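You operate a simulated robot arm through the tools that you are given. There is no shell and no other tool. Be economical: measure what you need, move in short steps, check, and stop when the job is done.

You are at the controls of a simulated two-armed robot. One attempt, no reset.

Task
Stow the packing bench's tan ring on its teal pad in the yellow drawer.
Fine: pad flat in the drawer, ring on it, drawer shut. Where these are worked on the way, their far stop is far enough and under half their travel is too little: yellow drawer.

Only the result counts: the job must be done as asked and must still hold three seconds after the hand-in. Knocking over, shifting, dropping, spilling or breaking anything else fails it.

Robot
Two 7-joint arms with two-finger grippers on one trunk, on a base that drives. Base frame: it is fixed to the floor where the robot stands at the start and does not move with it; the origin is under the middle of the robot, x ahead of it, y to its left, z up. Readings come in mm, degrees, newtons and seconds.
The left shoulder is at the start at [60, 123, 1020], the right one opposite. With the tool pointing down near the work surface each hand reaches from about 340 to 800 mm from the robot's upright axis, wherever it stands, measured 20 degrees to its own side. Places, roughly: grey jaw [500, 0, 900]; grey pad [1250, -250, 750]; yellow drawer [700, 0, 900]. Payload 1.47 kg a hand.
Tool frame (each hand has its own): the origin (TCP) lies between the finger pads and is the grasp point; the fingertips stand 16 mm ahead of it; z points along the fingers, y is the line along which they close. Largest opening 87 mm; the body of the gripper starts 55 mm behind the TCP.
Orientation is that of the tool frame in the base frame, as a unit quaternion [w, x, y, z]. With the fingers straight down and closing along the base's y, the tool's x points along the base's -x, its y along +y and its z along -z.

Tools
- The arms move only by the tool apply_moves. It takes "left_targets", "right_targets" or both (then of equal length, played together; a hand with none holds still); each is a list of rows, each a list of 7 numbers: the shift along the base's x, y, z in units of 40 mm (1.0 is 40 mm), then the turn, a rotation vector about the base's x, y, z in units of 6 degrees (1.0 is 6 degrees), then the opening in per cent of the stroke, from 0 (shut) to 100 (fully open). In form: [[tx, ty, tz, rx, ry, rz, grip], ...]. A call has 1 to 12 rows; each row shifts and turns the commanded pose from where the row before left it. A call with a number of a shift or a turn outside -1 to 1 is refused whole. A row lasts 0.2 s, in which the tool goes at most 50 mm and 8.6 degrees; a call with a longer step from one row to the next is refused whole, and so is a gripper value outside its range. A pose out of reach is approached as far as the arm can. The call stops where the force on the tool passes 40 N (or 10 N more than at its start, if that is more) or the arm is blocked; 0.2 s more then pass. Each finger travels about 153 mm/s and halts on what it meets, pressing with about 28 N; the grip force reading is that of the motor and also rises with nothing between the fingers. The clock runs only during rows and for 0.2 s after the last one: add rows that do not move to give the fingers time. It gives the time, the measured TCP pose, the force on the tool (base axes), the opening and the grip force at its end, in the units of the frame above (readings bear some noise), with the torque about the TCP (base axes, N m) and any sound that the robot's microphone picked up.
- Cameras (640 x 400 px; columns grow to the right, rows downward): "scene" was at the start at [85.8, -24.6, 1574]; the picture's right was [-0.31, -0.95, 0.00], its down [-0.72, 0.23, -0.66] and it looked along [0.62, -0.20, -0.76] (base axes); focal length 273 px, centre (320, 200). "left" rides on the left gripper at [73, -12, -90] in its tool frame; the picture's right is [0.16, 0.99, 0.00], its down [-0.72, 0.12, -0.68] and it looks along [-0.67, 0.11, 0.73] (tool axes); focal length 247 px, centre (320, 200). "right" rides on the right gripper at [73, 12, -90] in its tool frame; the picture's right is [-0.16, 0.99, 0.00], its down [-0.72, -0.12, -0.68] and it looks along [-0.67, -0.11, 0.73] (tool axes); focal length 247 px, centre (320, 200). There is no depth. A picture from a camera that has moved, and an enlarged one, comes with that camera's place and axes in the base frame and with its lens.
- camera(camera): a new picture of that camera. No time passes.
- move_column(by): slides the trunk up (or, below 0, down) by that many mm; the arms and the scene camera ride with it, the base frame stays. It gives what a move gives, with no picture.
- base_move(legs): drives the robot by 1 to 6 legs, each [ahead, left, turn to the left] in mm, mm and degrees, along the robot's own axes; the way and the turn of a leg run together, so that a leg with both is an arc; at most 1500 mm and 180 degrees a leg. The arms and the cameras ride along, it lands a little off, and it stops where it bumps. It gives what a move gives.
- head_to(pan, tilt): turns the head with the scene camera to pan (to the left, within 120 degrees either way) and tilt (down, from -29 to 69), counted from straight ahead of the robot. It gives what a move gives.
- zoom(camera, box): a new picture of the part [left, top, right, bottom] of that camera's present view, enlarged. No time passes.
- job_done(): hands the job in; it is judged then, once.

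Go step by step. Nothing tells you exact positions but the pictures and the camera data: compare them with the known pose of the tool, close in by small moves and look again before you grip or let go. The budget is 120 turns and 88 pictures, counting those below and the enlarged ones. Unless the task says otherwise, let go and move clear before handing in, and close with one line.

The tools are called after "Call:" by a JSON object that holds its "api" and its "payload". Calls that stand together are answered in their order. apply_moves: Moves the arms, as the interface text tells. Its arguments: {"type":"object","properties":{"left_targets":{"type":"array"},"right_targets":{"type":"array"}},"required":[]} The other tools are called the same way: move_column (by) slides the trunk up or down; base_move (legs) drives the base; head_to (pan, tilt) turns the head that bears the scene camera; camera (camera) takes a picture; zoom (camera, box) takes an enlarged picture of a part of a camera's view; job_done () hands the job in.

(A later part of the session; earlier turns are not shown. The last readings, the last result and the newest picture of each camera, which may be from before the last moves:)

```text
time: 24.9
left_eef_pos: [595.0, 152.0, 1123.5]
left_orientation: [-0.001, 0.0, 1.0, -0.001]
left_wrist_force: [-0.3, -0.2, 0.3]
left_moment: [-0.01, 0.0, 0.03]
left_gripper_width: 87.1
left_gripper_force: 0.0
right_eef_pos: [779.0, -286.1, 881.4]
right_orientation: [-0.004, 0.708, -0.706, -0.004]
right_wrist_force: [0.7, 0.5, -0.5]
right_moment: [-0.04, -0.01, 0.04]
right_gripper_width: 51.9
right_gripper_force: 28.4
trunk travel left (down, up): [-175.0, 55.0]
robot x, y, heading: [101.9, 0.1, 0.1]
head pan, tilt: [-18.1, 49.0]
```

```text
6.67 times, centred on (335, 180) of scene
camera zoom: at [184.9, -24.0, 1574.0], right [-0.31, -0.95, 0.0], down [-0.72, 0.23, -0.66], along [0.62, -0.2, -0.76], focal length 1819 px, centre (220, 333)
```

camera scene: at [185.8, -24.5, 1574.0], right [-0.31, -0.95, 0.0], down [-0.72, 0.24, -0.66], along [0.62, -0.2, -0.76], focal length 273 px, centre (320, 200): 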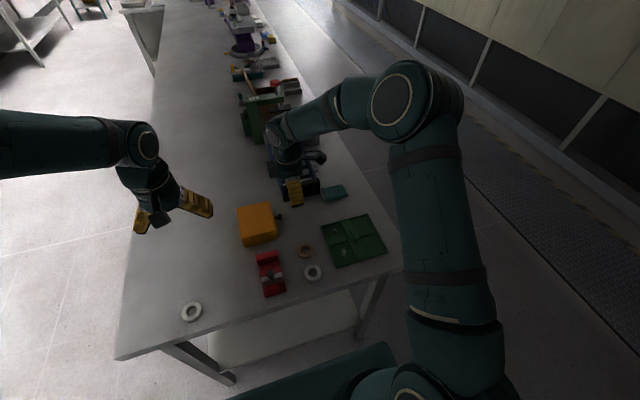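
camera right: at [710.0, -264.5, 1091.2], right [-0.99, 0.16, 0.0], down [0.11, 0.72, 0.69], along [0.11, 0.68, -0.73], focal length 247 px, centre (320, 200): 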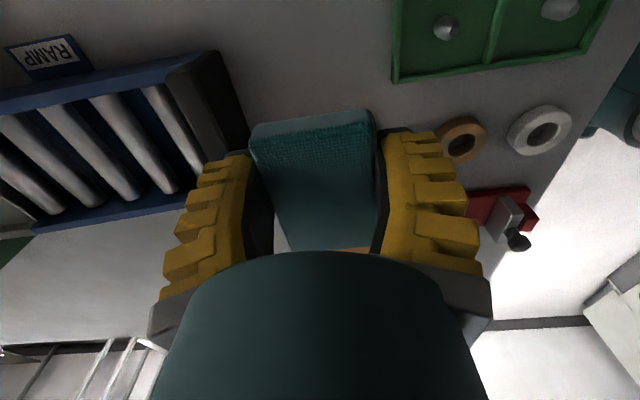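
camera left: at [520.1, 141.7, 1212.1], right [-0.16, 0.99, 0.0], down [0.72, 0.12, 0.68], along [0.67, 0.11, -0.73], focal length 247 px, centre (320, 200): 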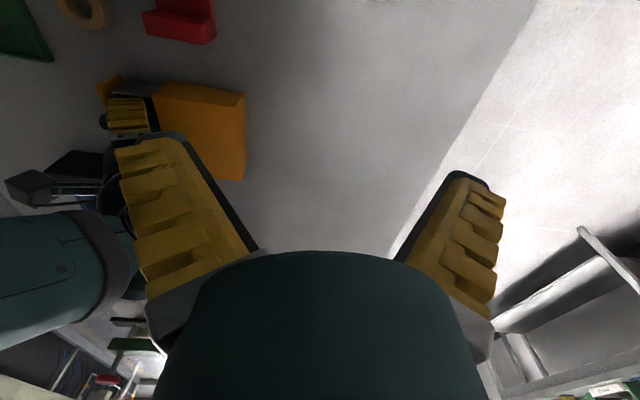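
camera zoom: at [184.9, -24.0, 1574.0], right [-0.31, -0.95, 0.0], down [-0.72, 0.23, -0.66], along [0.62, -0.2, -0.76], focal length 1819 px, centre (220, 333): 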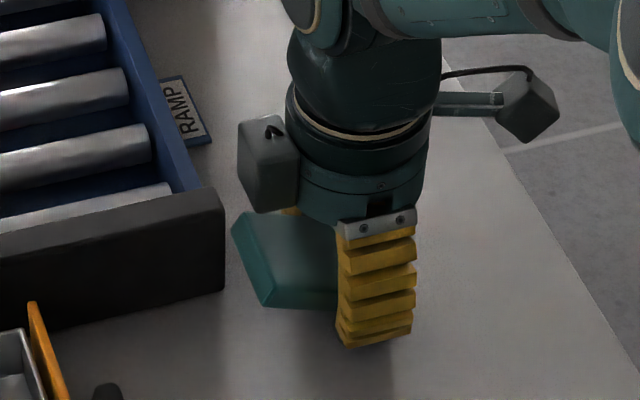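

Call:
{"api": "apply_moves", "payload": {"right_targets": [[0, 0, -0.1, 0, 0, 0, 20], [0, 0, -0.03, 0, 0, 0, 20], [0, 0, 0, 0, 0, 0, 20]]}}

Call:
{"api": "camera", "payload": {"camera": "right"}}

```text
time: 25.7
left_eef_pos: [596.1, 153.0, 1122.9]
left_orientation: [0.0, 0.0, 1.0, 0.0]
left_wrist_force: [-0.7, -0.2, 0.4]
left_moment: [0.02, 0.02, 0.01]
left_gripper_width: 87.0
left_gripper_force: 0.1
right_eef_pos: [779.9, -285.9, 879.3]
right_orientation: [-0.006, 0.707, -0.707, -0.003]
right_wrist_force: [2.4, 1.1, 11.0]
right_moment: [-0.22, 0.28, 0.03]
right_gripper_width: 52.4
right_gripper_force: 27.5
trunk travel left (down, up): [-175.0, 55.0]
robot x, y, heading: [100.0, 1.6, 0.1]
head pan, tilt: [-18.1, 49.0]
```

```text
49 pictures are left
camera right: at [767.1, -360.5, 967.5], right [-0.99, 0.16, 0.0], down [0.11, 0.72, 0.69], along [0.11, 0.68, -0.73], focal length 247 px, centre (320, 200)
```

right: 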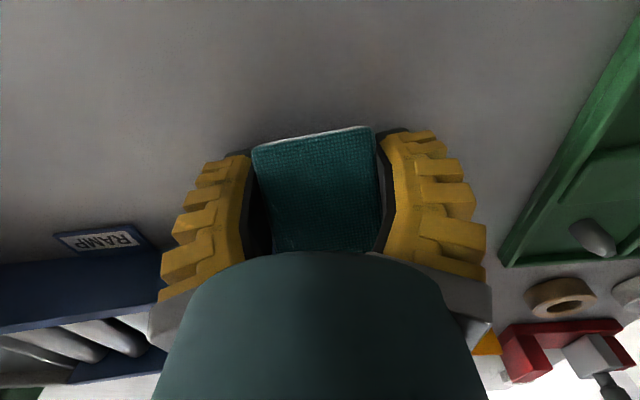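

The pad has pitched a bit in the grip, its near end is on the bench. I open, letting its back end settle a few millimetres, and look.

Call:
{"api": "apply_moves", "payload": {"right_targets": [[0, 0, 0, 0, 0, 0, 70], [0, 0, 0, 0, 0, 0, 100], [0, 0, 0, 0, 0, 0, 100], [0, 0, 0.5, 0, 0, 0, 100], [0, -0.3, 0.8, 0, 0, 0, 100], [0, 0, 0, 0, 0, 0, 100]]}}

Call:
{"api": "camera", "payload": {"camera": "right"}}

Call:
{"api": "zoom", "payload": {"camera": "scene", "box": [284, 150, 380, 210]}}

```text
time: 27.1
left_eef_pos: [596.9, 153.2, 1122.3]
left_orientation: [0.0, 0.0, 1.0, 0.0]
left_wrist_force: [-0.9, -0.3, -0.8]
left_moment: [-0.02, -0.03, -0.02]
left_gripper_width: 87.1
left_gripper_force: 0.2
right_eef_pos: [781.4, -298.1, 930.3]
right_orientation: [-0.004, 0.707, -0.707, -0.004]
right_wrist_force: [-0.3, 0.9, 0.7]
right_moment: [0.01, -0.01, 0.03]
right_gripper_width: 87.0
right_gripper_force: 0.1
trunk travel left (down, up): [-175.0, 55.0]
robot x, y, heading: [97.4, -0.6, 0.1]
head pan, tilt: [-18.1, 49.0]
```

```text
48 pictures are left
camera right: at [768.0, -373.2, 1017.1], right [-0.99, 0.16, 0.0], down [0.11, 0.72, 0.69], along [0.11, 0.68, -0.73], focal length 247 px, centre (320, 200)
```

right: 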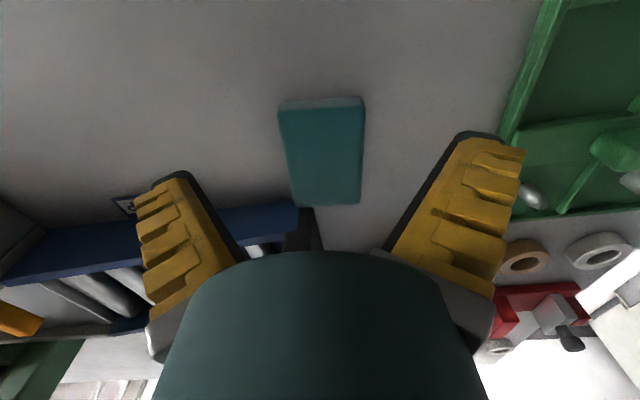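

```text
6.67 times, centred on (332, 180) of scene
camera zoom: at [185.4, -23.9, 1574.0], right [-0.31, -0.95, 0.0], down [-0.72, 0.23, -0.66], along [0.62, -0.2, -0.76], focal length 1819 px, centre (240, 333)
```

zoom: 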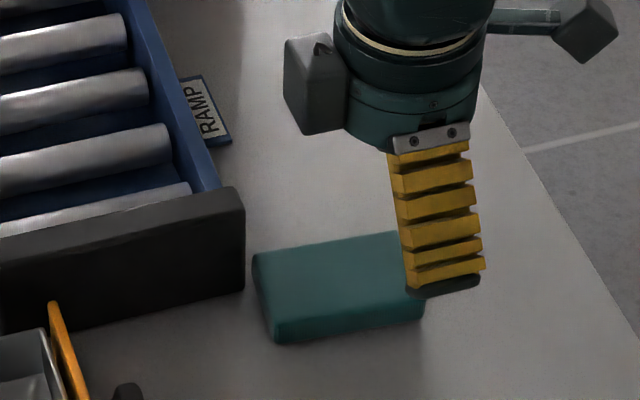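

Pad lies flat at about (781,-272), yawed about -5°. I align and regrip with the TCP 16 mm from its near end.

Call:
{"api": "apply_moves", "payload": {"right_targets": [[-0.06, 0.04, -0.5, 0, 0, -0.85, 100], [0, 0, -0.5, 0, 0, 0, 100], [0, 0, -0.32, 0, 0, 0, 100], [0, 0, 0, 0, 0, 0, 100]]}}

Call:
{"api": "camera", "payload": {"camera": "right"}}

```text
time: 28.1
left_eef_pos: [596.4, 150.8, 1121.8]
left_orientation: [0.0, -0.001, 1.0, -0.001]
left_wrist_force: [0.4, 0.1, -0.7]
left_moment: [0.02, -0.04, -0.03]
left_gripper_width: 86.8
left_gripper_force: 0.1
right_eef_pos: [777.1, -296.4, 877.4]
right_orientation: [0.004, -0.676, 0.737, 0.003]
right_wrist_force: [0.3, -0.3, 0.3]
right_moment: [0.04, 0.0, -0.03]
right_gripper_width: 86.8
right_gripper_force: 0.1
trunk travel left (down, up): [-175.0, 55.0]
robot x, y, heading: [97.3, 2.2, -0.1]
head pan, tilt: [-18.1, 49.0]
```

```text
46 pictures are left
camera right: at [758.8, -370.0, 964.5], right [-0.97, 0.24, 0.0], down [0.18, 0.7, 0.69], along [0.17, 0.67, -0.73], focal length 247 px, centre (320, 200)
```

right: 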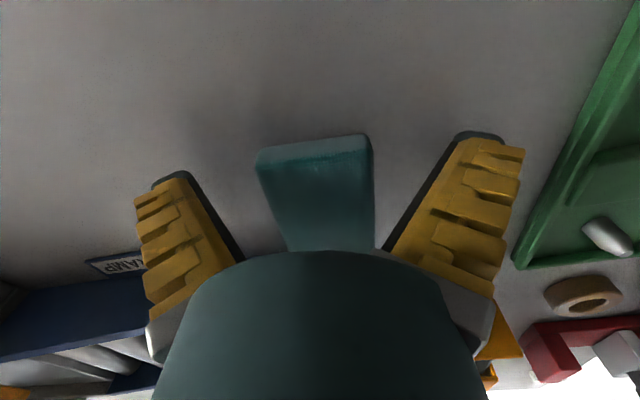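

Call:
{"api": "apply_moves", "payload": {"right_targets": [[0, 0, 0, 0, 0, 0, 70], [0, 0, 0, 0, 0, 0, 40], [0, 0, 0, 0, 0, 0, 10], [0, 0, 0, 0, 0, 0, 10], [0, 0, 0, 0, 0, 0, 10], [0, 0, 0.3, 0, 0, 0, 10], [0, 0, 0.6, 0, 0, 0, 10], [0, 0, 0.8, 0, 0, 0, 10], [0, 0, 0.8, 0, 0, 0.4, 10], [-0.1, 0, 0.3, 0, 0, 0.4, 10], [0, 0, 0, 0, 0, 0, 10]]}}

Call:
{"api": "camera", "payload": {"camera": "right"}}

```text
time: 30.5
left_eef_pos: [596.4, 152.1, 1122.1]
left_orientation: [0.0, 0.0, 1.0, 0.0]
left_wrist_force: [0.2, -0.5, -1.3]
left_moment: [-0.02, 0.02, 0.02]
left_gripper_width: 86.9
left_gripper_force: 0.1
right_eef_pos: [773.2, -297.3, 990.7]
right_orientation: [0.004, -0.705, 0.709, 0.003]
right_wrist_force: [-1.2, 0.2, 0.5]
right_moment: [-0.03, 0.02, 0.01]
right_gripper_width: 48.9
right_gripper_force: 27.9
trunk travel left (down, up): [-175.0, 55.0]
robot x, y, heading: [100.5, -0.5, 0.1]
head pan, tilt: [-18.1, 49.0]
```

```text
45 pictures are left
camera right: at [760.8, -371.3, 1077.4], right [-0.99, 0.16, 0.0], down [0.12, 0.72, 0.69], along [0.11, 0.68, -0.73], focal length 247 px, centre (320, 200)
```

right: 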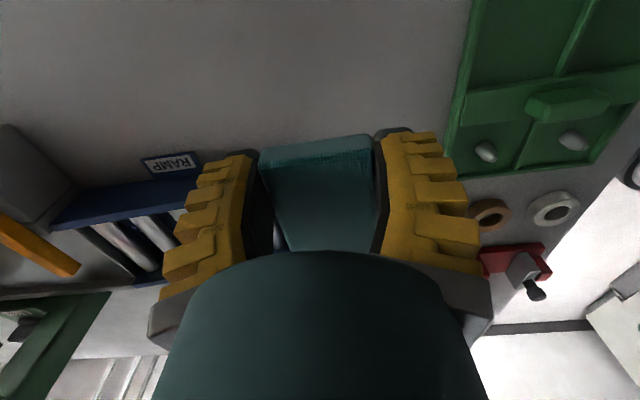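

Firm grip. I carry it to just before the drawer at height.

Call:
{"api": "apply_moves", "payload": {"right_targets": [[-0.22, 0.8, 0, 0, 0, 0, 10], [-0.22, 0.8, 0, 0, 0, 0, 10], [-0.22, 0.8, 0, 0, 0, 0, 10], [-0.22, 0.8, 0, 0, 0, 0, 10], [-0.22, 0.8, 0, -1, 0, 0, 10], [-0.22, 0.8, 0, -1, 0, 0, 10], [0, 0, -0.2, -1, 0, 0, 10], [0, 0, -0.2, -1, 0, 0, 10], [0, 0, -0.2, -1, 0, 0, 10], [0, 0, -0.2, -1, 0, 0, 10], [0, 0, 0, 0, 0, 0, 10]]}}

Call:
{"api": "camera", "payload": {"camera": "right"}}

Call:
{"api": "zoom", "payload": {"camera": "scene", "box": [230, 180, 326, 240]}}

```text
time: 32.9
left_eef_pos: [596.3, 151.4, 1122.9]
left_orientation: [-0.001, 0.0, 1.0, 0.0]
left_wrist_force: [-0.5, 0.2, -0.2]
left_moment: [0.02, -0.01, 0.02]
left_gripper_width: 87.1
left_gripper_force: 0.1
right_eef_pos: [720.7, -104.5, 958.0]
right_orientation: [-0.215, -0.672, 0.675, -0.216]
right_wrist_force: [0.7, -0.4, -0.2]
right_moment: [0.01, -0.02, -0.01]
right_gripper_width: 48.7
right_gripper_force: 27.7
trunk travel left (down, up): [-175.0, 55.0]
robot x, y, heading: [96.5, 0.6, 0.1]
head pan, tilt: [-18.1, 49.0]
```

```text
44 pictures are left
camera right: at [708.5, -113.0, 1072.3], right [-0.99, 0.13, -0.09], down [0.12, 0.98, 0.13], along [0.11, 0.12, -0.99], focal length 247 px, centre (320, 200)
```

right: 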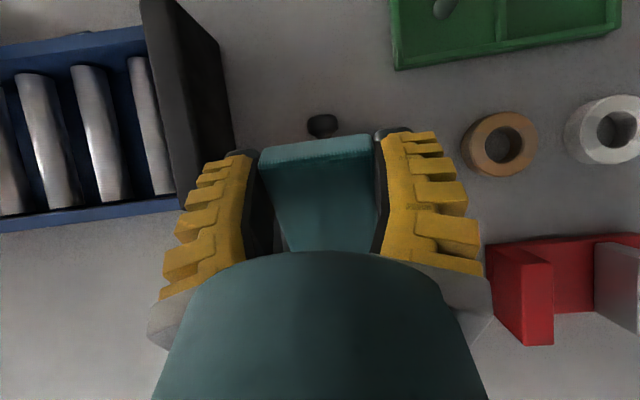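

```text
6.67 times, centred on (278, 210) of scene
camera zoom: at [184.8, -24.6, 1574.1], right [-0.31, -0.95, 0.0], down [-0.72, 0.23, -0.66], along [0.62, -0.2, -0.76], focal length 1819 px, centre (600, 133)
```

zoom: 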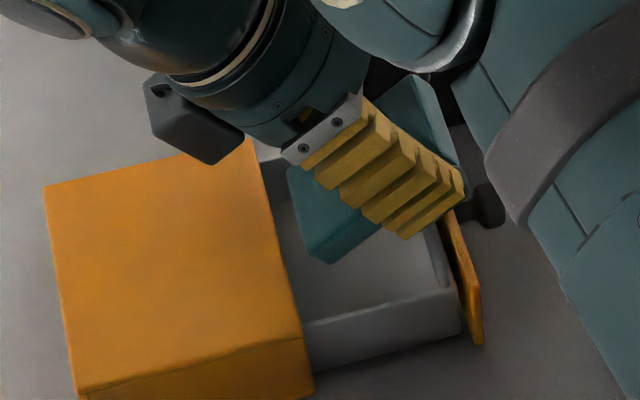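

Good. I descend, keeping clear of the cabinet lip, in small steps.

Call:
{"api": "apply_moves", "payload": {"right_targets": [[0, 0.15, -0.35, 0, 0, 0, 10], [0, 0.1, -0.35, 0, 0, 0, 10], [0, 0, -0.25, 0, 0, 0, 10], [0, 0, 0, 0, 0, 0, 10]]}}

Call:
{"api": "zoom", "payload": {"camera": "scene", "box": [230, 180, 326, 240]}}

Call:
{"api": "camera", "payload": {"camera": "right"}}

```text
time: 33.9
left_eef_pos: [596.3, 152.7, 1123.0]
left_orientation: [0.0, 0.0, 1.0, 0.0]
left_wrist_force: [-0.6, 0.1, 0.1]
left_moment: [-0.01, 0.03, -0.03]
left_gripper_width: 87.2
left_gripper_force: 0.1
right_eef_pos: [720.7, -94.9, 920.9]
right_orientation: [-0.214, -0.672, 0.675, -0.216]
right_wrist_force: [0.6, 0.0, 12.8]
right_moment: [0.59, 0.04, 0.06]
right_gripper_width: 51.3
right_gripper_force: 28.0
trunk travel left (down, up): [-175.0, 55.0]
robot x, y, heading: [97.9, 0.2, 0.0]
head pan, tilt: [-18.1, 49.0]
```

```text
6.67 times, centred on (278, 210) of scene
camera zoom: at [184.0, -24.1, 1574.2], right [-0.31, -0.95, 0.0], down [-0.72, 0.23, -0.66], along [0.62, -0.2, -0.75], focal length 1819 px, centre (600, 133)
```

zoom: 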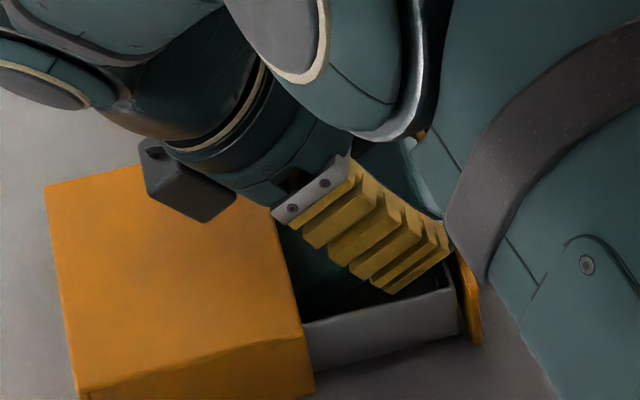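

```text
41 pictures are left
camera right: at [708.9, -103.8, 1035.1], right [-0.99, 0.13, -0.1], down [0.12, 0.98, 0.14], along [0.11, 0.12, -0.99], focal length 247 px, centre (320, 200)
```

right: 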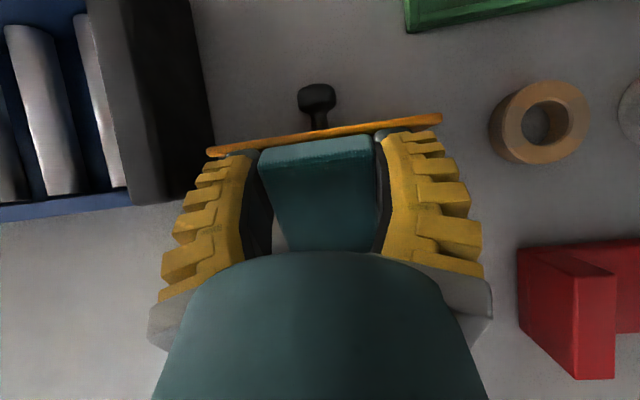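

The pad's far edge rests on the drawer floor and the near end is inside the plate. I unload a little, ease the tilt to 30°, and slide it under the lip.

Call:
{"api": "apply_moves", "payload": {"right_targets": [[0, 0, 0.1, 0, 0, 0, 10], [0, 0.1, -0.1, 1, 0, 0, 10], [0, 0.1, 0, 0, 0, 0, 10], [0, 0.12, 0, 0, 0, 0, 10], [0, 0.12, 0, 0, 0, 0, 10], [0, 0, 0, 0, 0, 0, 10]]}}

Call:
{"api": "zoom", "payload": {"camera": "scene", "box": [230, 180, 326, 240]}}

Call:
{"api": "camera", "payload": {"camera": "right"}}

```text
time: 35.3
left_eef_pos: [596.8, 151.9, 1122.1]
left_orientation: [0.0, -0.001, 1.0, 0.0]
left_wrist_force: [0.2, 0.1, 0.6]
left_moment: [0.01, -0.01, 0.0]
left_gripper_width: 86.9
left_gripper_force: 0.0
right_eef_pos: [720.7, -76.2, 919.7]
right_orientation: [-0.179, -0.683, 0.685, -0.18]
right_wrist_force: [-0.3, 0.4, -1.0]
right_moment: [0.02, -0.01, -0.03]
right_gripper_width: 49.4
right_gripper_force: 28.3
trunk travel left (down, up): [-175.0, 55.0]
robot x, y, heading: [97.0, 0.1, 0.1]
head pan, tilt: [-18.1, 49.0]
```

```text
6.67 times, centred on (278, 210) of scene
camera zoom: at [185.0, -24.2, 1574.0], right [-0.31, -0.95, 0.0], down [-0.72, 0.23, -0.66], along [0.62, -0.2, -0.76], focal length 1819 px, centre (600, 133)
```

zoom: 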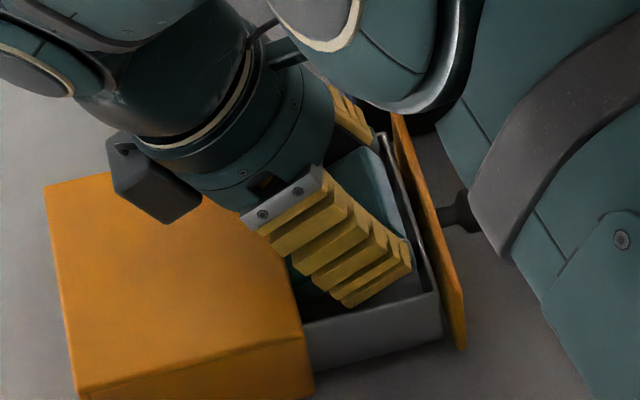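

```text
39 pictures are left
camera right: at [708.0, -97.5, 1031.7], right [-0.99, 0.14, -0.08], down [0.12, 0.96, 0.24], along [0.11, 0.23, -0.97], focal length 247 px, centre (320, 200)
```

right: 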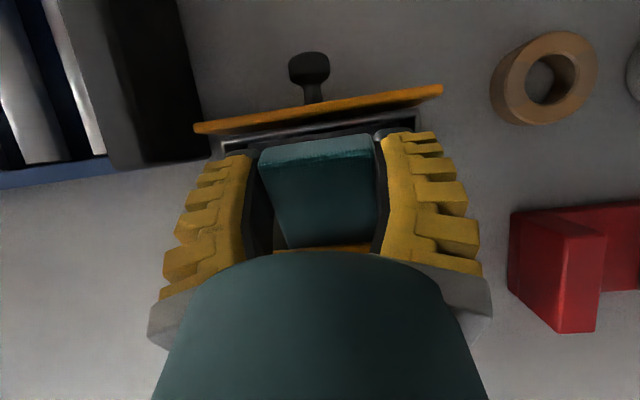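

The pad is inside, but the drawer was dragged in about 8 mm. I press the pad's far edge on the floor lightly, drag the drawer back out to its stop, then lift a touch and slide the pad back in.

Call:
{"api": "apply_moves", "payload": {"right_targets": [[0, 0, -0.15, 0, 0, 0, 10], [0, -0.12, 0, 0, 0, 0, 10], [0, -0.15, 0, 0, 0, 0, 10], [0, 0, 0.08, 0, 0, 0, 10], [0, 0, 0.09, 0, 0, 0, 10], [0, 0, 0, 0, 0, 0, 10]]}}

Call:
{"api": "zoom", "payload": {"camera": "scene", "box": [230, 180, 326, 240]}}

```text
time: 36.7
left_eef_pos: [596.4, 151.7, 1123.2]
left_orientation: [-0.001, 0.0, 1.0, 0.0]
left_wrist_force: [-0.5, 1.2, 0.6]
left_moment: [-0.02, 0.01, 0.02]
left_gripper_width: 87.0
left_gripper_force: 0.1
right_eef_pos: [719.2, -89.7, 919.8]
right_orientation: [-0.181, -0.682, 0.686, -0.18]
right_wrist_force: [-0.7, -0.4, 0.2]
right_moment: [0.03, -0.01, 0.01]
right_gripper_width: 49.1
right_gripper_force: 28.3
trunk travel left (down, up): [-175.0, 55.0]
robot x, y, heading: [93.9, 0.7, -0.0]
head pan, tilt: [-18.1, 49.0]
```

```text
6.67 times, centred on (278, 210) of scene
camera zoom: at [184.6, -24.4, 1574.0], right [-0.31, -0.95, 0.0], down [-0.72, 0.23, -0.66], along [0.62, -0.2, -0.76], focal length 1819 px, centre (600, 133)
```

zoom: 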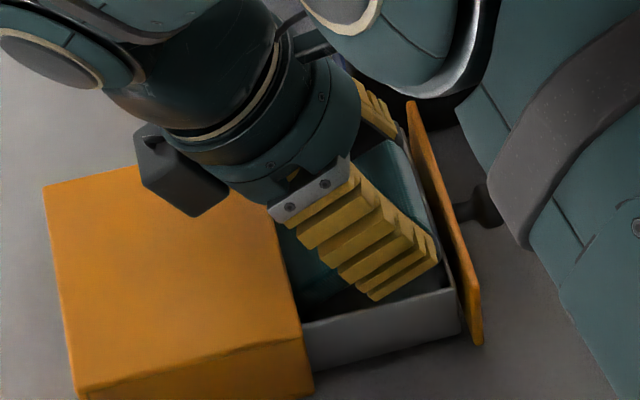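

Drawer is back at the stop and the pad hangs free. I slide it in 14 mm with no floor contact.

Call:
{"api": "apply_moves", "payload": {"right_targets": [[0, 0.12, 0.03, 0, 0, 0, 10], [0, 0.12, 0, 0, 0, 0, 10], [0, 0.12, 0, 0, 0, 0, 10], [0, 0, 0, 0, 0, 0, 10]]}}

Call:
{"api": "zoom", "payload": {"camera": "scene", "box": [230, 180, 326, 240]}}

Call:
{"api": "zoom", "payload": {"camera": "right", "box": [160, 60, 480, 260]}}

```text
time: 37.7
left_eef_pos: [596.6, 152.8, 1122.8]
left_orientation: [0.0, 0.0, 1.0, 0.0]
left_wrist_force: [0.1, -0.5, -0.7]
left_moment: [0.02, 0.0, 0.01]
left_gripper_width: 87.0
left_gripper_force: 0.0
right_eef_pos: [721.3, -74.0, 921.8]
right_orientation: [-0.179, -0.683, 0.685, -0.18]
right_wrist_force: [0.2, 0.5, 0.2]
right_moment: [0.0, 0.0, -0.01]
right_gripper_width: 49.4
right_gripper_force: 27.8
trunk travel left (down, up): [-175.0, 55.0]
robot x, y, heading: [99.5, 0.4, -0.1]
head pan, tilt: [-18.1, 49.0]
```

```text
6.67 times, centred on (278, 210) of scene
camera zoom: at [185.0, -24.2, 1574.0], right [-0.31, -0.95, 0.0], down [-0.72, 0.23, -0.66], along [0.62, -0.2, -0.76], focal length 1819 px, centre (600, 133)
```

zoom: 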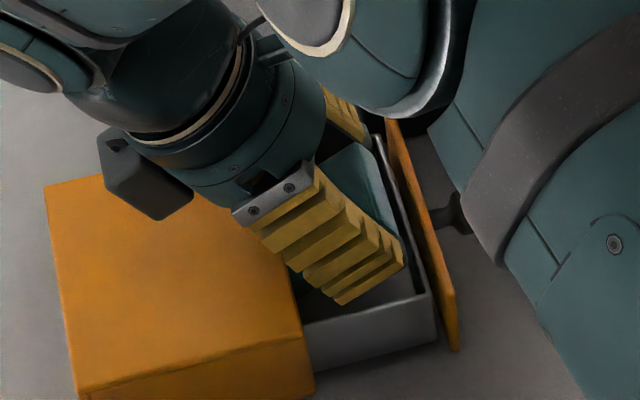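

```text
2.00 times, centred on (320, 160) of right
camera zoom: at [709.0, -94.3, 1034.3], right [-0.99, 0.14, -0.08], down [0.12, 0.96, 0.24], along [0.11, 0.23, -0.97], focal length 494 px, centre (320, 280)
```

zoom: 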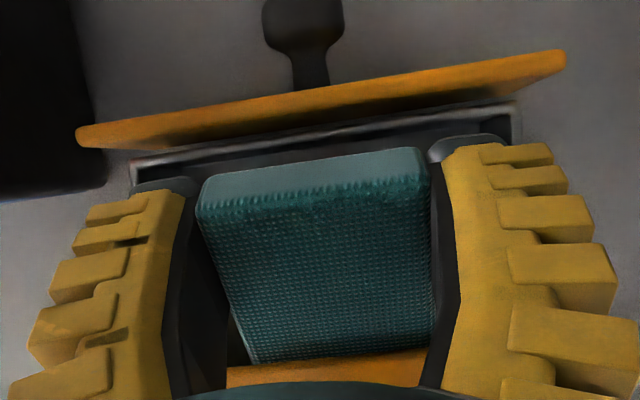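

The drawer came in again about 11 mm, either from finger friction or from the pad touching its back wall. I test by moving back -y at this same height.

Call:
{"api": "apply_moves", "payload": {"right_targets": [[0, -0.15, 0, 0, 0, 0, 10], [0, -0.15, 0, 0, 0, 0, 10], [0, 0, 0, 0, 0, 0, 10]]}}

Call:
{"api": "zoom", "payload": {"camera": "scene", "box": [230, 180, 326, 240]}}

```text
time: 38.5
left_eef_pos: [597.2, 152.7, 1122.6]
left_orientation: [0.0, -0.001, 1.0, 0.0]
left_wrist_force: [0.0, -0.1, -0.8]
left_moment: [-0.01, 0.01, -0.05]
left_gripper_width: 87.0
left_gripper_force: 0.0
right_eef_pos: [721.0, -86.2, 921.2]
right_orientation: [-0.18, -0.682, 0.685, -0.18]
right_wrist_force: [-0.9, -0.1, 0.4]
right_moment: [-0.03, -0.01, -0.01]
right_gripper_width: 49.2
right_gripper_force: 28.1
trunk travel left (down, up): [-175.0, 55.0]
robot x, y, heading: [102.1, -1.8, 0.2]
head pan, tilt: [-18.1, 49.0]
```

```text
6.67 times, centred on (278, 210) of scene
camera zoom: at [185.0, -24.0, 1574.1], right [-0.31, -0.95, 0.0], down [-0.72, 0.23, -0.66], along [0.62, -0.2, -0.76], focal length 1819 px, centre (600, 133)
```

zoom: 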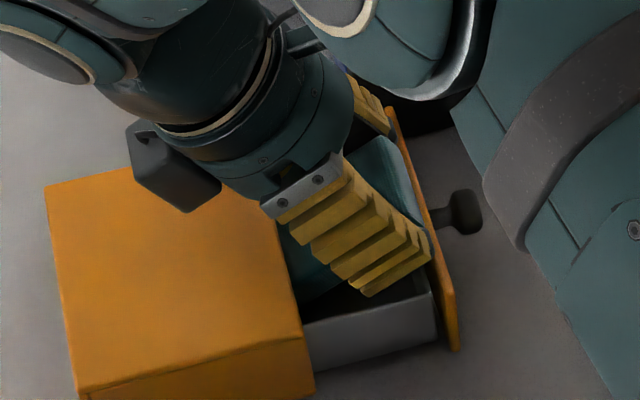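

The drawer did not follow, so the pad's back was pushing the drawer's back wall: the drawer is only ~76 mm deep inside, so the pad must lie with its long side along x. I back out, set the pad on the bench again and regrip at its middle.

Call:
{"api": "apply_moves", "payload": {"right_targets": [[0, -0.2, 0.02, 0, 0, 0, 10], [0, -0.2, 0.02, 0, 0, 0, 10], [0, -0.2, 0.5, 0, 0, 0, 10], [0, -0.2, 0.8, 0, 0, 0, 10], [0, -0.4, 0.8, 1, 0, 0, 10], [0.2, -0.7, 0, 1, 0, 0, 10], [0.3, -0.8, 0, 1, 0, 0, 10], [0.4, -0.8, 0, 1, 0, 0, 10], [0.3, -0.8, 0, 1, 0, 0, 10], [0.3, -0.8, 0, 0, 0, 0, 10], [0, -0.15, 0, 0, 0, 0, 10], [0, 0, 0, 0, 0, 0, 10]]}}

Call:
{"api": "camera", "payload": {"camera": "right"}}

Call:
{"api": "camera", "payload": {"camera": "scene"}}

```text
time: 41.1
left_eef_pos: [595.8, 152.6, 1123.8]
left_orientation: [0.0, 0.0, 1.0, 0.0]
left_wrist_force: [0.5, -0.2, 1.0]
left_moment: [-0.03, 0.02, -0.01]
left_gripper_width: 86.5
left_gripper_force: 0.0
right_eef_pos: [778.9, -296.0, 1008.2]
right_orientation: [0.004, -0.706, 0.708, 0.004]
right_wrist_force: [0.4, -0.6, -0.7]
right_moment: [-0.05, 0.0, -0.01]
right_gripper_width: 49.0
right_gripper_force: 27.9
trunk travel left (down, up): [-175.0, 55.0]
robot x, y, heading: [97.8, -1.4, 0.1]
head pan, tilt: [-18.1, 49.0]
```

```text
34 pictures are left
camera right: at [767.2, -370.3, 1096.0], right [-0.99, 0.16, 0.0], down [0.12, 0.72, 0.69], along [0.11, 0.68, -0.73], focal length 247 px, centre (320, 200)
```

right: 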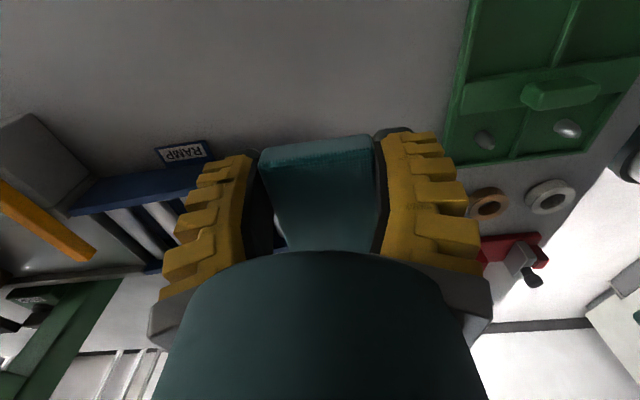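

```text
33 pictures are left
camera scene: at [185.2, -24.2, 1574.0], right [-0.31, -0.95, 0.0], down [-0.72, 0.23, -0.66], along [0.62, -0.2, -0.76], focal length 273 px, centre (320, 200)
```

scene: 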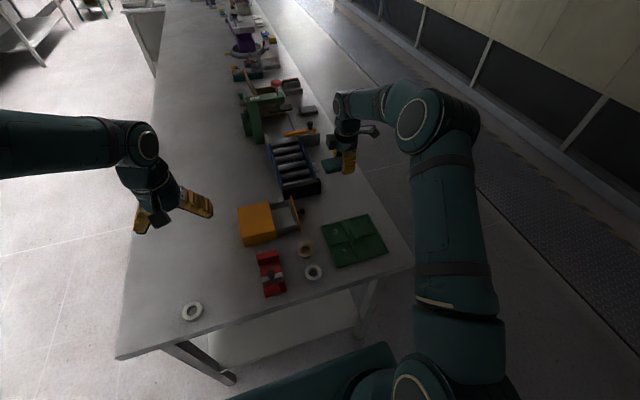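

Pad steady; I lower it straight down to the bench and release.

Call:
{"api": "apply_moves", "payload": {"right_targets": [[0, 0, -0.8, 0, 0, 0, 10], [0, 0, -0.9, 0, 0, 0, 10], [0, 0, -0.8, 0, 0, 0, 10], [0, 0, -0.4, 0, 0, 0, 10], [0, 0, -0.2, 0, 0, 0, 10], [0, 0, -0.1, 0, 0, 0, 10], [0, 0, 0, 0, 0, 0, 10]]}}

```text
time: 42.7
left_eef_pos: [596.0, 153.7, 1122.5]
left_orientation: [0.001, 0.0, 1.0, 0.0]
left_wrist_force: [-0.1, 0.2, 0.4]
left_moment: [-0.02, 0.0, 0.01]
left_gripper_width: 86.7
left_gripper_force: 0.1
right_eef_pos: [780.3, -296.5, 880.1]
right_orientation: [0.004, -0.705, 0.709, 0.004]
right_wrist_force: [0.3, 0.2, 0.3]
right_moment: [-0.03, 0.03, -0.02]
right_gripper_width: 49.2
right_gripper_force: 27.9
trunk travel left (down, up): [-175.0, 55.0]
robot x, y, heading: [98.7, -2.4, 0.3]
head pan, tilt: [-18.1, 49.0]
```

Call:
{"api": "apply_moves", "payload": {"right_targets": [[0, 0, -0.05, 0, 0, 0, 10], [0, 0, 0, 0, 0, 0, 70], [0, 0, 0, 0, 0, 0, 100], [0, 0, 0, 0, 0, 0, 100], [0, 0, 0.6, 0, 0, 0, 100], [0, 0, 0.9, 0, 0, 0, 100], [0, 0, 0.5, 0, 0, 0, 100], [-0.3, 0.7, 0, 0, 0, 0, 100], [-0.4, 0.7, 0, 0, 0, 0, 100], [-0.4, 0.7, 0, 0, 0, 0, 100], [-0.4, 0.7, 0, 0, 0, 0, 80], [0, 0, 0, 0, 0, 0, 60]]}}

Call:
{"api": "camera", "payload": {"camera": "right"}}

Call:
{"api": "zoom", "payload": {"camera": "scene", "box": [230, 140, 390, 240]}}

```text
time: 45.3
left_eef_pos: [596.6, 152.7, 1122.2]
left_orientation: [0.001, 0.0, 1.0, 0.0]
left_wrist_force: [0.1, 0.0, 0.6]
left_moment: [0.02, -0.03, -0.01]
left_gripper_width: 86.8
left_gripper_force: 0.1
right_eef_pos: [719.8, -185.6, 955.6]
right_orientation: [0.004, -0.706, 0.709, 0.003]
right_wrist_force: [-0.4, -0.5, 0.4]
right_moment: [-0.02, -0.03, 0.0]
right_gripper_width: 57.6
right_gripper_force: 3.6
trunk travel left (down, up): [-175.0, 55.0]
robot x, y, heading: [99.1, 0.3, -0.0]
head pan, tilt: [-18.1, 49.0]
```

```text
32 pictures are left
camera right: at [707.1, -259.6, 1042.8], right [-0.99, 0.16, 0.0], down [0.12, 0.72, 0.69], along [0.11, 0.68, -0.73], focal length 247 px, centre (320, 200)
```

right: 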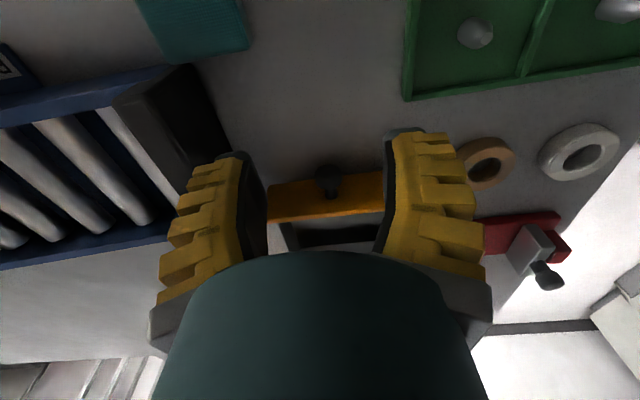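

```text
4.00 times, centred on (310, 190) of scene
camera zoom: at [185.3, -24.6, 1574.0], right [-0.31, -0.95, 0.0], down [-0.72, 0.23, -0.66], along [0.62, -0.2, -0.76], focal length 1092 px, centre (360, 240)
```

zoom: 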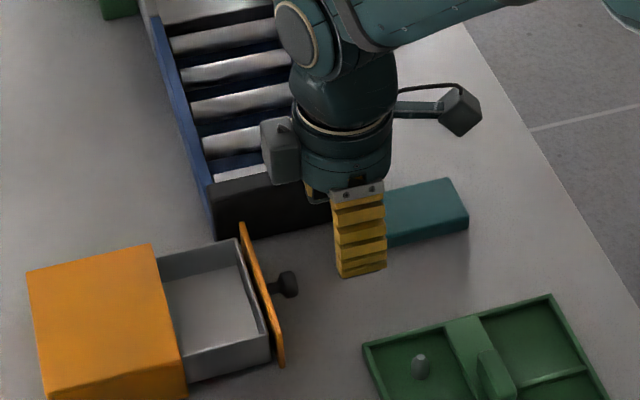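

Pad is set down flat. I descend in front of the knob, slide on, and pull the drawer to its stop.

Call:
{"api": "apply_moves", "payload": {"right_targets": [[0, 0, -0.6, 0, 0, 0, 60], [0, 0, -0.6, 0, 0, 0, 60], [0, 0, -0.58, 0, 0, 0, 60], [0, 0.4, 0, 0, 0, 0, 60], [0, 0.5, 0, 0, 0, 0, 60], [0, 0.4, 0, 0, 0, 0, 60], [0, 0, 0, 0, 0, 0, 30], [0, 0, 0, 0, 0, 0, 0], [0, 0, 0, 0, 0, 0, 0], [0, 0, 0, 0, 0, 0, 0]]}}

Call:
{"api": "apply_moves", "payload": {"right_targets": [[0, -0.15, 0, 0, 0, 0, 0], [0, -0.15, 0, 0, 0, 0, 0], [0, -0.15, 0, 0, 0, 0, 0], [0, 0, 0, 0, 0, 0, 0]]}}

Call:
{"api": "zoom", "payload": {"camera": "scene", "box": [230, 180, 326, 240]}}

```text
time: 47.5
left_eef_pos: [597.7, 153.0, 1122.5]
left_orientation: [-0.001, 0.0, 1.0, 0.0]
left_wrist_force: [-0.9, -0.6, 0.4]
left_moment: [0.03, -0.02, -0.05]
left_gripper_width: 86.9
left_gripper_force: 0.1
right_eef_pos: [719.1, -129.8, 883.6]
right_orientation: [0.003, -0.706, 0.708, 0.004]
right_wrist_force: [2.5, -0.2, -9.9]
right_moment: [-0.19, -0.01, 0.08]
right_gripper_width: 6.8
right_gripper_force: 29.7
trunk travel left (down, up): [-175.0, 55.0]
robot x, y, heading: [99.3, -3.6, -0.1]
head pan, tilt: [-18.1, 49.0]
```

```text
time: 48.5
left_eef_pos: [596.4, 155.2, 1122.8]
left_orientation: [0.0, -0.001, 1.0, 0.0]
left_wrist_force: [-0.5, -0.3, -0.6]
left_moment: [-0.01, 0.01, -0.01]
left_gripper_width: 87.1
left_gripper_force: 0.1
right_eef_pos: [719.4, -143.7, 884.3]
right_orientation: [-0.005, 0.707, -0.707, -0.005]
right_wrist_force: [-3.4, 27.2, -12.7]
right_moment: [0.34, 0.09, 0.18]
right_gripper_width: 7.1
right_gripper_force: 30.5
trunk travel left (down, up): [-175.0, 55.0]
robot x, y, heading: [99.6, -0.5, 0.0]
head pan, tilt: [-18.1, 49.0]
```

```text
6.67 times, centred on (278, 210) of scene
camera zoom: at [185.8, -20.8, 1574.0], right [-0.31, -0.95, 0.0], down [-0.72, 0.23, -0.66], along [0.62, -0.2, -0.76], focal length 1819 px, centre (600, 133)
```

zoom: 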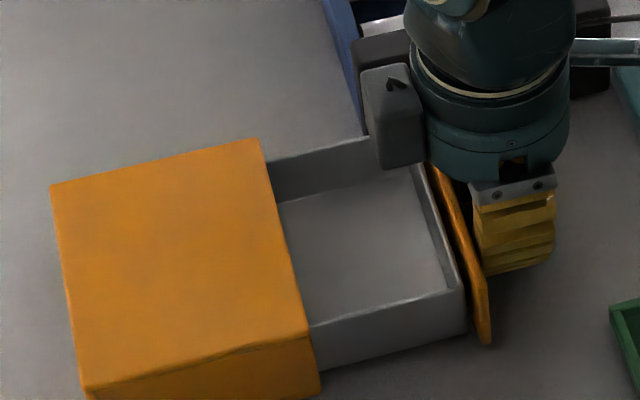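

Drawer at its stop again. I release, back off and go over the pad's middle.

Call:
{"api": "apply_moves", "payload": {"right_targets": [[0, 0.1, 0, 0, 0, 0, 0], [0, 0, 0, 0, 0, 0, 60], [0, 0, 0, 0, 0, 0, 60], [0, -0.6, 0, 0, 0, 0, 60], [0, -0.6, 0.2, 0, 0, 0, 70], [0, -0.3, 0.9, 0, 0, 0, 100], [0, -0.3, 0.9, 0, 0, 0, 100], [0.5, -0.5, 0, 0, 0, 0, 100], [0.5, -0.5, 0, 0, 0, 0, 100], [0.5, -0.4, -0.3, 0, 0, 0, 100], [0, 0, 0, 0, 0, 0, 100]]}}

Call:
{"api": "camera", "payload": {"camera": "right"}}

Call:
{"api": "zoom", "payload": {"camera": "scene", "box": [230, 170, 340, 240]}}

```text
time: 50.9
left_eef_pos: [595.1, 153.6, 1123.4]
left_orientation: [0.0, -0.001, 1.0, 0.0]
left_wrist_force: [0.3, 0.1, -0.1]
left_moment: [0.01, -0.01, -0.01]
left_gripper_width: 87.0
left_gripper_force: 0.1
right_eef_pos: [780.0, -274.4, 955.0]
right_orientation: [0.003, -0.706, 0.708, 0.004]
right_wrist_force: [0.1, -0.2, -0.2]
right_moment: [0.02, -0.01, 0.04]
right_gripper_width: 87.0
right_gripper_force: 0.0
trunk travel left (down, up): [-175.0, 55.0]
robot x, y, heading: [97.4, -2.3, 0.1]
head pan, tilt: [-18.1, 49.0]
```

```text
29 pictures are left
camera right: at [767.5, -348.9, 1042.9], right [-0.99, 0.16, 0.0], down [0.12, 0.72, 0.69], along [0.11, 0.68, -0.73], focal length 247 px, centre (320, 200)
```

right: 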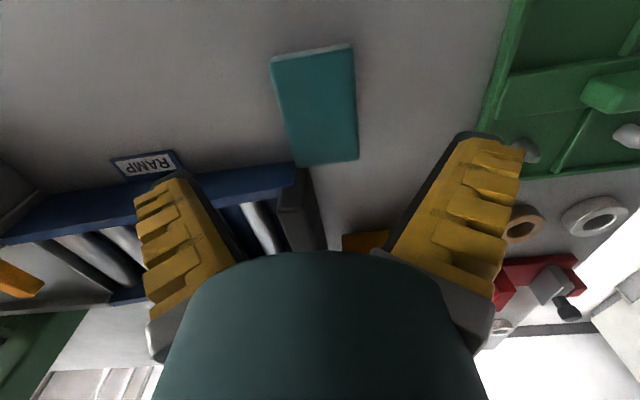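

```text
5.71 times, centred on (285, 205) of scene
camera zoom: at [184.1, -23.8, 1574.1], right [-0.31, -0.95, 0.0], down [-0.72, 0.23, -0.66], along [0.62, -0.2, -0.75], focal length 1559 px, centre (520, 171)
```

zoom: 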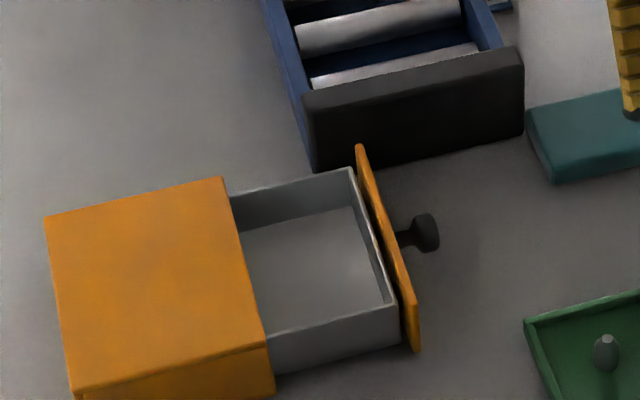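

Pad centre (780,-272), square. I grip it at the middle with shallow finger overlap.

Call:
{"api": "apply_moves", "payload": {"right_targets": [[0, 0.06, -0.6, 0, 0, 0, 100], [0, 0, -0.6, 0, 0, 0, 100], [0, 0, -0.6, 0, 0, 0, 100], [0, 0, 0, 0, 0, 0, 70], [0, 0, 0, 0, 0, 0, 40], [0, 0, 0, 0, 0, 0, 10], [0, 0, 0, 0, 0, 0, 10], [0, 0, 0, 0, 0, 0, 10]]}}

```text
time: 52.7
left_eef_pos: [595.2, 153.4, 1123.6]
left_orientation: [0.0, 0.0, 1.0, -0.001]
left_wrist_force: [0.0, -0.3, 0.4]
left_moment: [-0.05, -0.02, -0.01]
left_gripper_width: 87.0
left_gripper_force: 0.1
right_eef_pos: [780.1, -271.2, 881.1]
right_orientation: [0.004, -0.706, 0.709, 0.003]
right_wrist_force: [0.1, -0.3, 3.3]
right_moment: [-0.06, 0.03, 0.05]
right_gripper_width: 47.1
right_gripper_force: 28.0
trunk travel left (down, up): [-175.0, 55.0]
robot x, y, heading: [97.7, 3.4, -0.1]
head pan, tilt: [-18.1, 49.0]
```

Call:
{"api": "apply_moves", "payload": {"right_targets": [[0, 0, 0.3, 0, 0, 0, 10], [0, 0, 0.7, 0, 0, 0, 10], [0, 0, 0.8, 0, 0, 0, 10], [0, 0, 0.8, 0, 0, 0, 10], [-0.1, 0.3, 0, 0, 0, -1, 10], [-0.1, 0.3, 0, 0, 0, -1, 10], [-0.1, 0.3, 0, 0, 0, -1, 10], [-0.1, 0.3, 0, 0, 0, -1, 10], [-0.1, 0.3, 0, 0, 0, -1, 10], [-0.1, 0.3, 0, 0, 0, -1, 10], [-0.1, 0.3, 0, 0, 0, -1, 10], [-0.1, 0.3, 0, 0, 0, -1, 10]]}}

Call:
{"api": "apply_moves", "payload": {"right_targets": [[-0.1, 0.3, 0, 0, 0, -1, 10], [-0.1, 0.3, 0, 0, 0, -1, 10], [-0.1, 0.3, 0, 0, 0, -1, 10], [-0.1, 0.3, 0, 0, 0, -1, 10], [-0.1, 0.3, 0, 0, 0, -1, 10], [-0.1, 0.3, 0, 0, 0, -1, 10], [-0.1, 0.3, 0, 0, 0, -1, 10], [0, 0, 0, 0, 0, 0, 10]]}}

Call:
{"api": "camera", "payload": {"camera": "right"}}

Call:
{"api": "zoom", "payload": {"camera": "scene", "box": [230, 170, 340, 240]}}

```text
time: 55.3
left_eef_pos: [596.2, 152.1, 1123.3]
left_orientation: [-0.001, -0.001, 1.0, 0.0]
left_wrist_force: [-0.1, 0.2, -0.8]
left_moment: [-0.03, 0.02, 0.01]
left_gripper_width: 86.8
left_gripper_force: 0.2
right_eef_pos: [748.2, -175.9, 985.7]
right_orientation: [0.005, -0.356, 0.934, 0.0]
right_wrist_force: [0.3, -0.8, -0.3]
right_moment: [-0.01, 0.0, 0.0]
right_gripper_width: 46.5
right_gripper_force: 28.4
trunk travel left (down, up): [-175.0, 55.0]
robot x, y, heading: [99.0, 1.4, 0.1]
head pan, tilt: [-18.1, 49.0]
```

```text
time: 57.1
left_eef_pos: [597.2, 152.2, 1122.1]
left_orientation: [0.0, 0.0, 1.0, 0.001]
left_wrist_force: [0.3, 0.0, -0.4]
left_moment: [0.05, 0.04, 0.01]
left_gripper_width: 86.8
left_gripper_force: 0.1
right_eef_pos: [720.4, -90.9, 985.5]
right_orientation: [0.004, 0.003, 1.0, 0.0]
right_wrist_force: [-0.7, -0.2, -0.4]
right_moment: [-0.05, 0.02, -0.02]
right_gripper_width: 46.6
right_gripper_force: 27.7
trunk travel left (down, up): [-175.0, 55.0]
robot x, y, heading: [100.0, 0.5, 0.1]
head pan, tilt: [-18.1, 49.0]
```

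```text
27 pictures are left
camera right: at [646.4, -79.9, 1073.4], right [0.16, 0.99, 0.0], down [0.72, -0.12, 0.69], along [0.68, -0.11, -0.73], focal length 247 px, centre (320, 200)
```

right: 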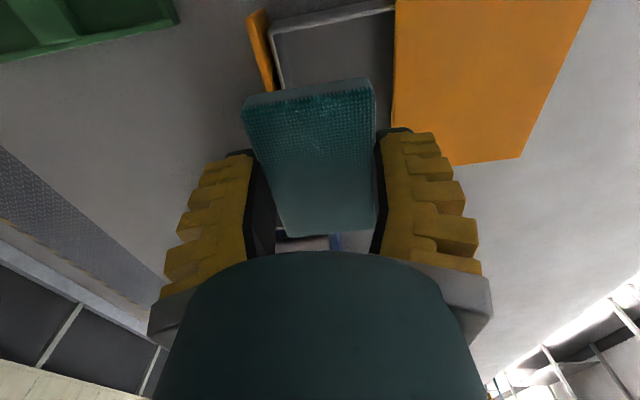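

```text
5.71 times, centred on (285, 205) of scene
camera zoom: at [185.1, -24.4, 1574.0], right [-0.31, -0.95, 0.0], down [-0.72, 0.23, -0.66], along [0.62, -0.2, -0.76], focal length 1559 px, centre (520, 171)
```

zoom: 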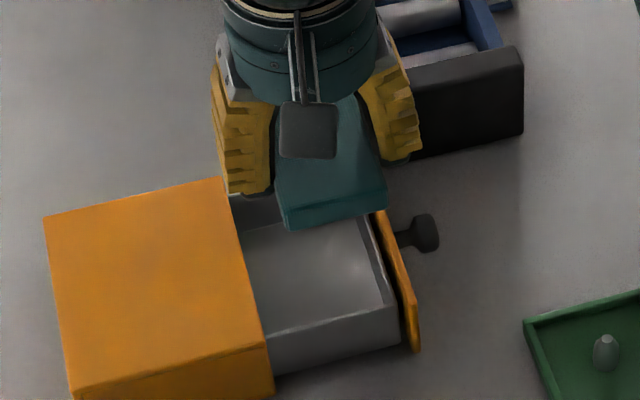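

Pad is now long-side along x above the opening. I move to y -75 and lower to just above the cabinet top.

Call:
{"api": "apply_moves", "payload": {"right_targets": [[0.02, 0.2, -0.4, 0, 0, 0, 10], [0, 0.2, -0.4, 0, 0, 0, 10], [0, 0, -0.4, 0, 0, 0, 10], [0, 0, -0.2, 0, 0, 0, 10], [0, 0, 0, 0, 0, 0, 10]]}}

Call:
{"api": "zoom", "payload": {"camera": "right", "box": [160, 20, 480, 260]}}

Call:
{"api": "zoom", "payload": {"camera": "scene", "box": [230, 180, 326, 240]}}

```text
time: 58.3
left_eef_pos: [596.1, 152.7, 1122.9]
left_orientation: [0.0, 0.0, 1.0, 0.0]
left_wrist_force: [0.2, -0.3, -0.8]
left_moment: [0.0, 0.0, 0.03]
left_gripper_width: 87.0
left_gripper_force: 0.0
right_eef_pos: [719.9, -75.3, 929.6]
right_orientation: [0.005, 0.001, 1.0, 0.0]
right_wrist_force: [0.4, -0.6, 1.1]
right_moment: [-0.04, -0.01, 0.03]
right_gripper_width: 46.6
right_gripper_force: 28.0
trunk travel left (down, up): [-175.0, 55.0]
robot x, y, heading: [97.2, 0.2, 0.2]
head pan, tilt: [-18.1, 49.0]
```

```text
1.67 times, centred on (320, 140) of right
camera zoom: at [646.7, -64.8, 1018.1], right [0.16, 0.99, 0.0], down [0.72, -0.12, 0.69], along [0.68, -0.11, -0.73], focal length 412 px, centre (320, 300)
```

zoom: 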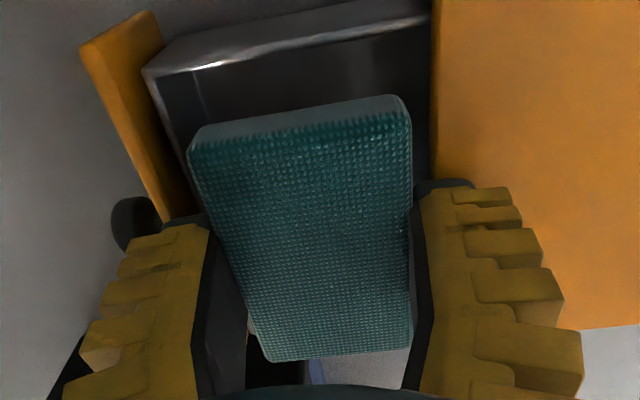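

```text
6.67 times, centred on (278, 210) of scene
camera zoom: at [185.1, -24.1, 1574.1], right [-0.31, -0.95, 0.0], down [-0.72, 0.23, -0.66], along [0.62, -0.2, -0.76], focal length 1819 px, centre (600, 133)
```

zoom: 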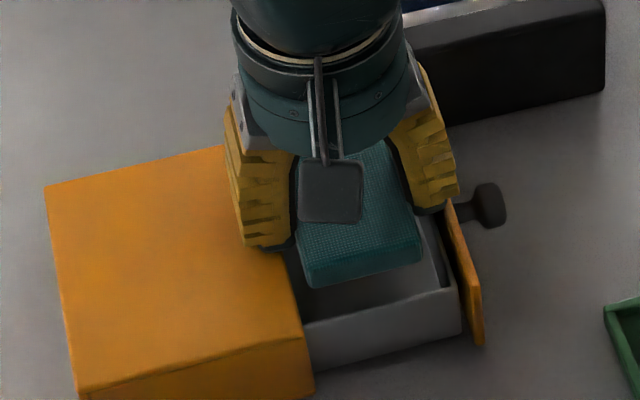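

Pad sits neatly over the opening. I lower a few mm more, then release it into the drawer.

Call:
{"api": "apply_moves", "payload": {"right_targets": [[0.07, 0, -0.1, 0, 0, 0, 10], [0, 0, 0, 0, 0, 0, 10], [0, 0, 0, 0, 0, 0, 90], [0, 0, 0, 0, 0, 0, 90], [0, 0, 0, 0, 0, 0, 90]]}}

Call:
{"api": "zoom", "payload": {"camera": "right", "box": [160, 20, 480, 260]}}

```text
time: 59.5
left_eef_pos: [596.4, 152.8, 1122.7]
left_orientation: [0.0, 0.001, 1.0, 0.0]
left_wrist_force: [0.5, -0.2, 0.1]
left_moment: [-0.01, -0.02, -0.01]
left_gripper_width: 87.1
left_gripper_force: 0.1
right_eef_pos: [723.1, -75.2, 926.6]
right_orientation: [0.006, 0.002, 1.0, 0.0]
right_wrist_force: [-0.3, 0.5, 0.4]
right_moment: [0.01, 0.01, 0.02]
right_gripper_width: 80.1
right_gripper_force: 1.8
trunk travel left (down, up): [-175.0, 55.0]
robot x, y, heading: [102.3, -3.1, 0.0]
head pan, tilt: [-18.1, 49.0]
```

```text
1.67 times, centred on (320, 140) of right
camera zoom: at [649.9, -64.4, 1014.1], right [0.16, 0.99, 0.0], down [0.72, -0.12, 0.69], along [0.68, -0.11, -0.73], focal length 412 px, centre (320, 300)
```

zoom: 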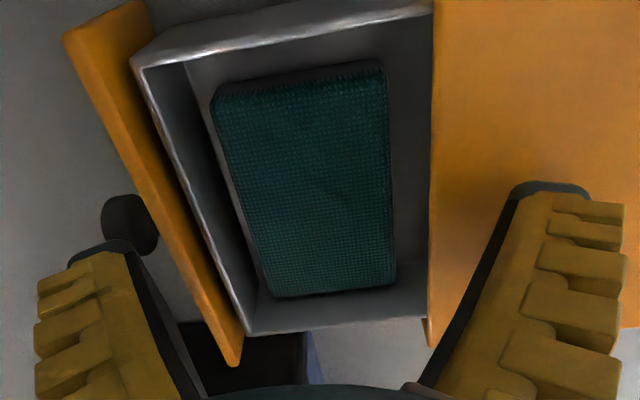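

The pad dropped flat into the drawer. Now the ring: I rise and move over it, keeping this orientation (closing along y).

Call:
{"api": "apply_moves", "payload": {"right_targets": [[0, 0, 0.5, 0, 0, 0, 90], [0, 0, 0.8, 0, 0, 0, 90], [-0.8, -0.2, 0, 0, 0, 0, 90], [-0.9, -0.3, 0, 0, 0, 0, 80], [-0.9, -0.3, 0, 0, 0, 0, 80], [-0.75, -0.15, 0, 0, 0, 0, 80], [0, 0, -0.6, 0, 0, 0, 80], [0, 0, 0, 0, 0, 0, 80]]}}

Call:
{"api": "camera", "payload": {"camera": "right"}}

Call:
{"api": "zoom", "payload": {"camera": "scene", "box": [230, 200, 390, 300]}}

```text
time: 61.3
left_eef_pos: [596.1, 153.2, 1124.3]
left_orientation: [0.0, -0.001, 1.0, 0.0]
left_wrist_force: [-0.7, 0.0, 0.2]
left_moment: [0.0, -0.03, 0.01]
left_gripper_width: 87.0
left_gripper_force: 0.1
right_eef_pos: [587.2, -113.8, 954.0]
right_orientation: [0.006, 0.001, 1.0, 0.0]
right_wrist_force: [0.6, 1.2, -0.8]
right_moment: [0.0, -0.03, -0.04]
right_gripper_width: 73.0
right_gripper_force: 1.9
trunk travel left (down, up): [-175.0, 55.0]
robot x, y, heading: [96.2, 2.9, 0.1]
head pan, tilt: [-18.1, 49.0]
```

```text
22 pictures are left
camera right: at [514.4, -102.6, 1041.5], right [0.16, 0.99, 0.0], down [0.72, -0.12, 0.69], along [0.68, -0.11, -0.73], focal length 247 px, centre (320, 200)
```

right: 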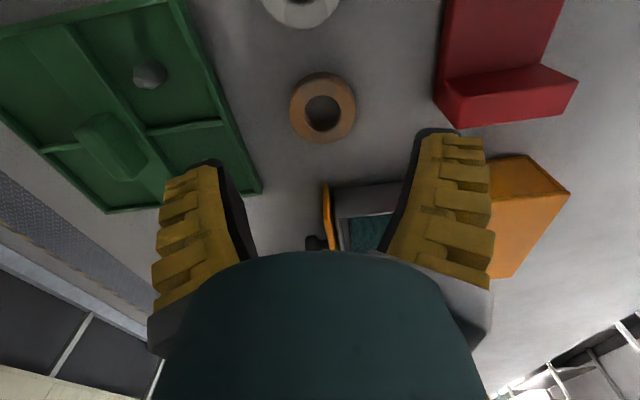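

```text
4.00 times, centred on (310, 250) of scene
camera zoom: at [183.9, -24.2, 1574.1], right [-0.31, -0.95, 0.0], down [-0.72, 0.23, -0.66], along [0.62, -0.2, -0.75], focal length 1092 px, centre (360, 0)
```

zoom: 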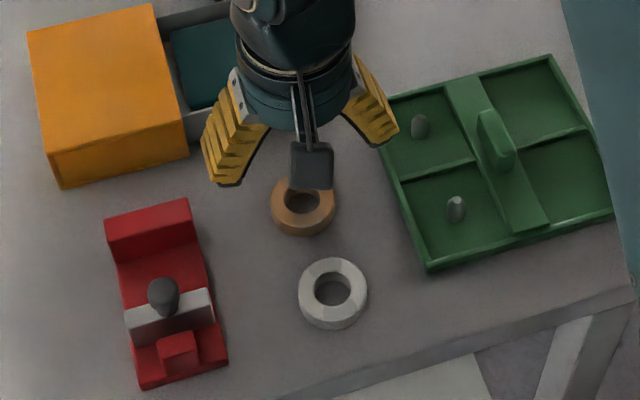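

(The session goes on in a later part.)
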